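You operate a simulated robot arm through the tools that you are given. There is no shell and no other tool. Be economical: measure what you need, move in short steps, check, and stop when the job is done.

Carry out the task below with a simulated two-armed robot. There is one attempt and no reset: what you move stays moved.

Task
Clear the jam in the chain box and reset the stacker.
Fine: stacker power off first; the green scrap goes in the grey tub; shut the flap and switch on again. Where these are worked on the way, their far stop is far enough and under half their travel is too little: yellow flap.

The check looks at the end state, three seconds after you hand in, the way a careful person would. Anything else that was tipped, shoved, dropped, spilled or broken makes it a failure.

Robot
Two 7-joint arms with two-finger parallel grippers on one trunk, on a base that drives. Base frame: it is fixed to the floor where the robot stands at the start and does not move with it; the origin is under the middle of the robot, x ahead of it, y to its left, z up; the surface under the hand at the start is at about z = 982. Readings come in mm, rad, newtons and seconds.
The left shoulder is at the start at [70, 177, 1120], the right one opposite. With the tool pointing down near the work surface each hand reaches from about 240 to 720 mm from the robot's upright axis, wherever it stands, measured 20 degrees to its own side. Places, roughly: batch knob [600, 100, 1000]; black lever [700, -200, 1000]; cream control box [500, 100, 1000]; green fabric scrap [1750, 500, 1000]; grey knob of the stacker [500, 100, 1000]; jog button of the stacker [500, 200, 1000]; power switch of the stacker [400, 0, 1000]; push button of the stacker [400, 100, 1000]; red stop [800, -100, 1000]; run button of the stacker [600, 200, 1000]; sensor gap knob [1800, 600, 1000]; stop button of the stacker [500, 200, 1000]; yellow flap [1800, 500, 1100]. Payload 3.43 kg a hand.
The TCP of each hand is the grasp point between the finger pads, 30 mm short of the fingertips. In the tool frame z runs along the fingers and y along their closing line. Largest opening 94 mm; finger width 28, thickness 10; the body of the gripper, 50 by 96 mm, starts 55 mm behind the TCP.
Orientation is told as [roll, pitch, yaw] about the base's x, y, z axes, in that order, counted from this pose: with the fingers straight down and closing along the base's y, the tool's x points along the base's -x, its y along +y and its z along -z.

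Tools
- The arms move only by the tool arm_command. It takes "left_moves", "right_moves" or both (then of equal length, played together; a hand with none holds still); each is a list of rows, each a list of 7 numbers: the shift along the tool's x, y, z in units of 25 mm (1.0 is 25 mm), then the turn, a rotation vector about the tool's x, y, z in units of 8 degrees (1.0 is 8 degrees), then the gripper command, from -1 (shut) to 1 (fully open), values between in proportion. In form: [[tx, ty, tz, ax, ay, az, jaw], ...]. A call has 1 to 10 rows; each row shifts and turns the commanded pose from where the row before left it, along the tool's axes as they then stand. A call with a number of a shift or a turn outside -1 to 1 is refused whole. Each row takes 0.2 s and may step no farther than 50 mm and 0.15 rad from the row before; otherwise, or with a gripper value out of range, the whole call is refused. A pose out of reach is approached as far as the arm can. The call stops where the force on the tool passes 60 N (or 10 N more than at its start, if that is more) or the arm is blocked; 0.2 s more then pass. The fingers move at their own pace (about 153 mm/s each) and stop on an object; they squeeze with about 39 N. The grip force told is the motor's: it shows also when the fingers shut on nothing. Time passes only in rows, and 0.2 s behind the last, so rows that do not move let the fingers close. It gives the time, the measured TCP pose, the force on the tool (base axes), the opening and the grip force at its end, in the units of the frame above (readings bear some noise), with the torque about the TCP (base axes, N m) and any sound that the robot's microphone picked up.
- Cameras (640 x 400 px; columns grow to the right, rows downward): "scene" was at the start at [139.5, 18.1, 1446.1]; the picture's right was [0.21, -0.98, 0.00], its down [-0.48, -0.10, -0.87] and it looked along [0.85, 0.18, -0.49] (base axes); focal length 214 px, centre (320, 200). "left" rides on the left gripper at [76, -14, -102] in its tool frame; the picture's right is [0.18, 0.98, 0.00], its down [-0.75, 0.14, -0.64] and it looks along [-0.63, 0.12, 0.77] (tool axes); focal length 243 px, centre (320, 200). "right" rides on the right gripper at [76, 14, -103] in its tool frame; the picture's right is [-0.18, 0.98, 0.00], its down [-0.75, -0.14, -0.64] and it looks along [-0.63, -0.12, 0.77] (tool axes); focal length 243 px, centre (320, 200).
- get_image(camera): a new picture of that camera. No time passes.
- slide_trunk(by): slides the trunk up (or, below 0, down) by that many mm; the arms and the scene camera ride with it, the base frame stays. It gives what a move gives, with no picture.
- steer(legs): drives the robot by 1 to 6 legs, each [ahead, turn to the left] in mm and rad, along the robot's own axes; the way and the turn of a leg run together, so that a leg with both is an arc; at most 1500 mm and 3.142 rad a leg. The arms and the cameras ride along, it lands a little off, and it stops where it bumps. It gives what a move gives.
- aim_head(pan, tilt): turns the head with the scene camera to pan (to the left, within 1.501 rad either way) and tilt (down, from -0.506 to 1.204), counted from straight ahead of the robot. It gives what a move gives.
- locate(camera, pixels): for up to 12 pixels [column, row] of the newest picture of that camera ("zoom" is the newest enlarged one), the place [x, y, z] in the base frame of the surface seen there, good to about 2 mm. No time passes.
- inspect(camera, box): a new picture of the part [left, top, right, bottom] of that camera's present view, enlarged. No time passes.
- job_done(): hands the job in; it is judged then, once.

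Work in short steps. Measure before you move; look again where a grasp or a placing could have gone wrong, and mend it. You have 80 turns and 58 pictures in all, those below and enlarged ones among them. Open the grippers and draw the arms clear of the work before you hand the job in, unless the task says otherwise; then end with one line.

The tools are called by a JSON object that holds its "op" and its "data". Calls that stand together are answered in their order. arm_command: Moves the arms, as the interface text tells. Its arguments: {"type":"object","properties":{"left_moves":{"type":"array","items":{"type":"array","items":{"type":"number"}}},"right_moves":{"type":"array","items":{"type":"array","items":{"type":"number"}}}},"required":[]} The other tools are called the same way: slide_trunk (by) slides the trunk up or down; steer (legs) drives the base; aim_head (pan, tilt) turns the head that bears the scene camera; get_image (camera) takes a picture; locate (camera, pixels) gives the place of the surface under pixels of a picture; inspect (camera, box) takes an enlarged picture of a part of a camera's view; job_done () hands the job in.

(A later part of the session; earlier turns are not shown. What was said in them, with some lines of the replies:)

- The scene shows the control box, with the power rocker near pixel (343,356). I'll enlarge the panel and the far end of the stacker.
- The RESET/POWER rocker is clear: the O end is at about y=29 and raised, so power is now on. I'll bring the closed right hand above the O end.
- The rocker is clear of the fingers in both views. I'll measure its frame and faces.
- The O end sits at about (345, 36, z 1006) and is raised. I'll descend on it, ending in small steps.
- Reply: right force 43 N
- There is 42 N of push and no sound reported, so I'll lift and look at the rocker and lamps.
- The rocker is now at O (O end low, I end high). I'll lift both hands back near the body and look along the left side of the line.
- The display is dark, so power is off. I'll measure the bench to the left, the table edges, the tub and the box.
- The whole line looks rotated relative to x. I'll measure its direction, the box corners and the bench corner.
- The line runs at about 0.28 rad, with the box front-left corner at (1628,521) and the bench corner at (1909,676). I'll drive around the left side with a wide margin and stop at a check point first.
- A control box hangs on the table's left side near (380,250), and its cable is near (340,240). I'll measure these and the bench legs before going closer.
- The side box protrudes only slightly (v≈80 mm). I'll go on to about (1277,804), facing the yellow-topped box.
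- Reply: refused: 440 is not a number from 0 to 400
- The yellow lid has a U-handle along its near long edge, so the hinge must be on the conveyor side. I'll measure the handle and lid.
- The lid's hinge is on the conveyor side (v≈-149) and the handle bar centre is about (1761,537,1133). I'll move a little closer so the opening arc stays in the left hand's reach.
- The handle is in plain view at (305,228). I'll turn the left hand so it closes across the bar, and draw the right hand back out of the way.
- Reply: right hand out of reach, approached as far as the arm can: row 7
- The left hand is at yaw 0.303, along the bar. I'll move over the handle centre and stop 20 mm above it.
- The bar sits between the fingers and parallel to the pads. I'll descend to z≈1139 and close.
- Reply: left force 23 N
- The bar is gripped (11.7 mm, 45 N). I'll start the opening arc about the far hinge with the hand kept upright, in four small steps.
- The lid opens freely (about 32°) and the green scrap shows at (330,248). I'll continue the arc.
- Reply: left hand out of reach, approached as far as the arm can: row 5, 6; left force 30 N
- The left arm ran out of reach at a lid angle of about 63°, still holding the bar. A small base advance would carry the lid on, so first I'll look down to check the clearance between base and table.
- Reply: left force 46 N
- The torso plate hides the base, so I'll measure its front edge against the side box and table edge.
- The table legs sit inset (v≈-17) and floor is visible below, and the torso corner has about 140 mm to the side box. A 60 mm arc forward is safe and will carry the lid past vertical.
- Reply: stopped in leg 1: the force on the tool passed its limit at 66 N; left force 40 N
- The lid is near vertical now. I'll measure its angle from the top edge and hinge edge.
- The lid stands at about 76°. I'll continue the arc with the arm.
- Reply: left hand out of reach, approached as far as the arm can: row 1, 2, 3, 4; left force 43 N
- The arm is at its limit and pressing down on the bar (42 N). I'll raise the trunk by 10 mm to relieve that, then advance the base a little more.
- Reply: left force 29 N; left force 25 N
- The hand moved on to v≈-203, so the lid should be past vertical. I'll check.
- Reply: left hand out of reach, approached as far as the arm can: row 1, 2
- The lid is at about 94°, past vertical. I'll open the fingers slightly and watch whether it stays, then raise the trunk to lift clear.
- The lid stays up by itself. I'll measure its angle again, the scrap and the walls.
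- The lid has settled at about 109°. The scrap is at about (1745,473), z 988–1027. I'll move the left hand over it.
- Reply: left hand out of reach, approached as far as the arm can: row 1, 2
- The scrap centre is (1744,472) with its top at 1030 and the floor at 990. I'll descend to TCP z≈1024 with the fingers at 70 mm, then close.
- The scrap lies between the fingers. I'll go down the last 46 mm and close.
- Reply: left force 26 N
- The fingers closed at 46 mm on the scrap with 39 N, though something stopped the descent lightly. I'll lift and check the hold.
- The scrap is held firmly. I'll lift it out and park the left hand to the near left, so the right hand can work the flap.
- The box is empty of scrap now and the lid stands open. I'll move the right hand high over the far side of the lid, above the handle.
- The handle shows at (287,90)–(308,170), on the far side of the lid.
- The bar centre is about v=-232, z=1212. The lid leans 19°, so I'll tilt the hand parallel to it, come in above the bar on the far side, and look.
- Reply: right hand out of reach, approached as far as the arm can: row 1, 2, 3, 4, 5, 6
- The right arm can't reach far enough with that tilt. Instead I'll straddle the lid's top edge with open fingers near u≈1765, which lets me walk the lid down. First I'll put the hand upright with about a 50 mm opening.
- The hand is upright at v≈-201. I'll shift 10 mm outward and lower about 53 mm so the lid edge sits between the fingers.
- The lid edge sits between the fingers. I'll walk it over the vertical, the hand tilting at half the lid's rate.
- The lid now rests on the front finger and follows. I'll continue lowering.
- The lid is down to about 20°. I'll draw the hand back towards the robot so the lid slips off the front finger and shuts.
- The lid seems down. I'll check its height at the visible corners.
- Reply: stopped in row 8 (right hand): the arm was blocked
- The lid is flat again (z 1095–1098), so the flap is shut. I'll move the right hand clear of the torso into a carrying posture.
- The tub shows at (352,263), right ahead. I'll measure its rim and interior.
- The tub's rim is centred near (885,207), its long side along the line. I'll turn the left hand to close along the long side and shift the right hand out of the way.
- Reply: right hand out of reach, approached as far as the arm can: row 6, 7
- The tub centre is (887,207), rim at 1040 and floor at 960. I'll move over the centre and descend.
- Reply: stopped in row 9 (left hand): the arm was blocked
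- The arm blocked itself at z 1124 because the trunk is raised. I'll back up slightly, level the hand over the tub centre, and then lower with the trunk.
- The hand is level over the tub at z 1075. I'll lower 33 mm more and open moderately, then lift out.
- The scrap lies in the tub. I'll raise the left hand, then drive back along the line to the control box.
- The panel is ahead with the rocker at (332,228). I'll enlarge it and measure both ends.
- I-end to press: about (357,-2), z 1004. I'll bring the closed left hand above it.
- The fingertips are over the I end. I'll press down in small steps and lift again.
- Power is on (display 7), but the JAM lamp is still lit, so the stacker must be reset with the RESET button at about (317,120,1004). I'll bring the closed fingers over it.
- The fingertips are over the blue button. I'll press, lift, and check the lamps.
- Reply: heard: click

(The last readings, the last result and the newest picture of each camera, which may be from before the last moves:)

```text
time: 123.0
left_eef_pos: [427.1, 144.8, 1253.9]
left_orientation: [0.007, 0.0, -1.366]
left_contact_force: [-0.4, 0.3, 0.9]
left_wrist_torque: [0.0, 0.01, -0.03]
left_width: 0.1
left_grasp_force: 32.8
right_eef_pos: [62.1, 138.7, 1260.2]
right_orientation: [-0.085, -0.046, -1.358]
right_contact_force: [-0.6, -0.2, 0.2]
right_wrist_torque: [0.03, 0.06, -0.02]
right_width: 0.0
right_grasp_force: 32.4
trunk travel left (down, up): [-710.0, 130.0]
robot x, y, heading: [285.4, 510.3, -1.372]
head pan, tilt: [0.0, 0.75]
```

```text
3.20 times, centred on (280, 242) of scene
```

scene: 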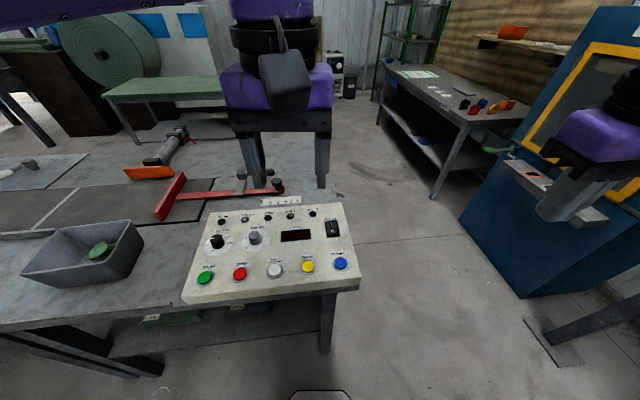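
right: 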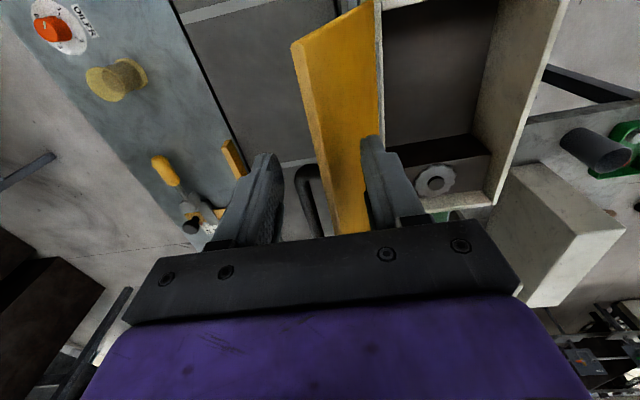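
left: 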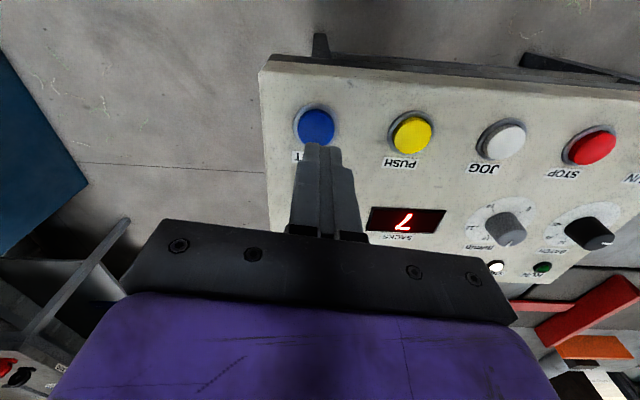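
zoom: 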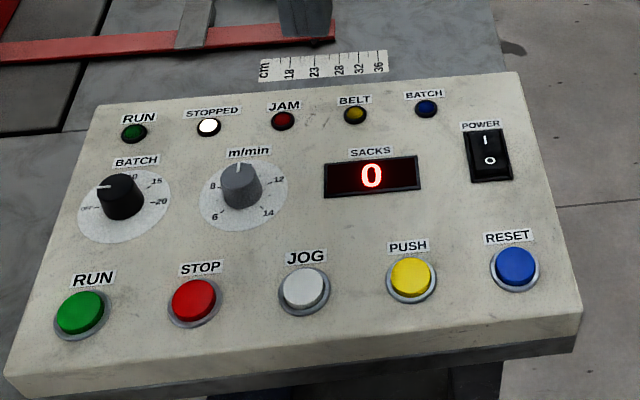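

A click was heard, JAM is out, the display shows 0 and STOPPED is lit. I'll open both grippers and draw the arms back from the table.

{"op": "arm_command", "data": {"left_moves": [[0.8, 0, -0.5, 0, 0, 0, 1], [0.8, 0, -0.5, 0, 0, 0, 1], [0.8, 0, 0, 0, 0, 0, 1], [0, 0, 0, 0, 0, 0, 1]], "right_moves": [[0, 0, -0.5, 0, 0, 0, 1], [0, 0, -0.5, 0, 0, 0, 1], [0, 0, 0, 0, 0, 0, 1], [0, 0, 0, 0, 0, 0, 1]]}}

{"op": "steer", "data": {"legs": [[-120, 0]]}}

{"op": "aim_head", "data": {"pan": 0.5, "tilt": 0.5}}

{"op": "get_image", "data": {"camera": "scene"}}

```text
time: 124.0
left_eef_pos: [411.5, 203.9, 1278.4]
left_orientation: [0.009, 0.001, -1.368]
left_contact_force: [0.0, -0.1, -0.7]
left_wrist_torque: [-0.01, -0.02, 0.0]
left_width: 94.1
left_grasp_force: 0.0
right_eef_pos: [70.8, 134.2, 1279.2]
right_orientation: [-0.084, -0.044, -1.357]
right_contact_force: [-0.4, -0.7, -0.4]
right_wrist_torque: [-0.01, -0.02, 0.02]
right_width: 94.1
right_grasp_force: 0.1
right hand out of reach, approached as far as the arm can: row 1, 2
trunk travel left (down, up): [-710.0, 130.0]
robot x, y, heading: [286.0, 511.8, -1.376]
head pan, tilt: [0.0, 0.75]
```

```text
time: 125.2
left_eef_pos: [389.6, 319.9, 1279.6]
left_orientation: [0.007, 0.002, -1.363]
left_contact_force: [0.0, -0.1, 0.3]
left_wrist_torque: [0.02, 0.03, -0.02]
left_width: 93.9
left_grasp_force: 0.1
right_eef_pos: [47.7, 248.9, 1278.1]
right_orientation: [-0.084, -0.044, -1.352]
right_contact_force: [0.5, -0.1, -0.1]
right_wrist_torque: [-0.03, -0.03, 0.04]
right_width: 93.8
right_grasp_force: 0.1
trunk travel left (down, up): [-710.0, 130.0]
robot x, y, heading: [263.4, 625.2, -1.372]
head pan, tilt: [0.0, 0.75]
```

```text
time: 126.2
left_eef_pos: [388.9, 321.5, 1278.6]
left_orientation: [0.008, 0.003, -1.364]
left_contact_force: [0.0, 0.6, -0.8]
left_wrist_torque: [-0.01, 0.0, -0.02]
left_width: 93.8
left_grasp_force: 0.1
right_eef_pos: [49.5, 248.9, 1278.8]
right_orientation: [-0.083, -0.045, -1.351]
right_contact_force: [-0.2, -0.7, 0.3]
right_wrist_torque: [0.03, 0.03, 0.0]
right_width: 94.2
right_grasp_force: 0.1
trunk travel left (down, up): [-710.0, 130.0]
robot x, y, heading: [267.3, 630.7, -1.368]
head pan, tilt: [0.499, 0.499]
```

```text
8 pictures are left
```

scene: 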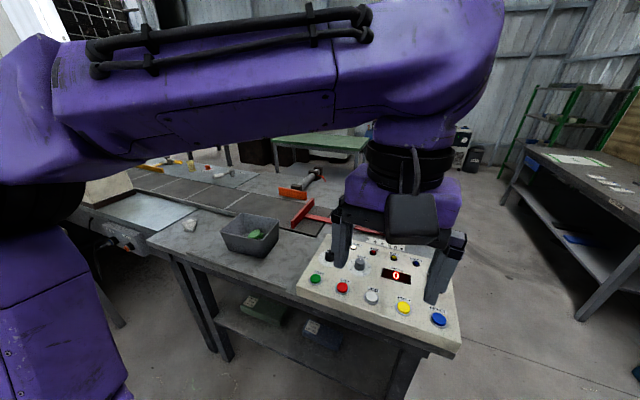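

The scrap is in the tub, power is on, JAM is clear, the flap is shut and the arms are clear, so I'll hand in.

{"op": "job_done", "data": {}}

```text
The job is handed in.
```

The jam is cleared: I switched the stacker off, put the green scrap in the grey tub, shut the flap and switched back on; the JAM lamp stayed lit, so I pressed RESET, which put it out and set the sack count from 7 to 0.
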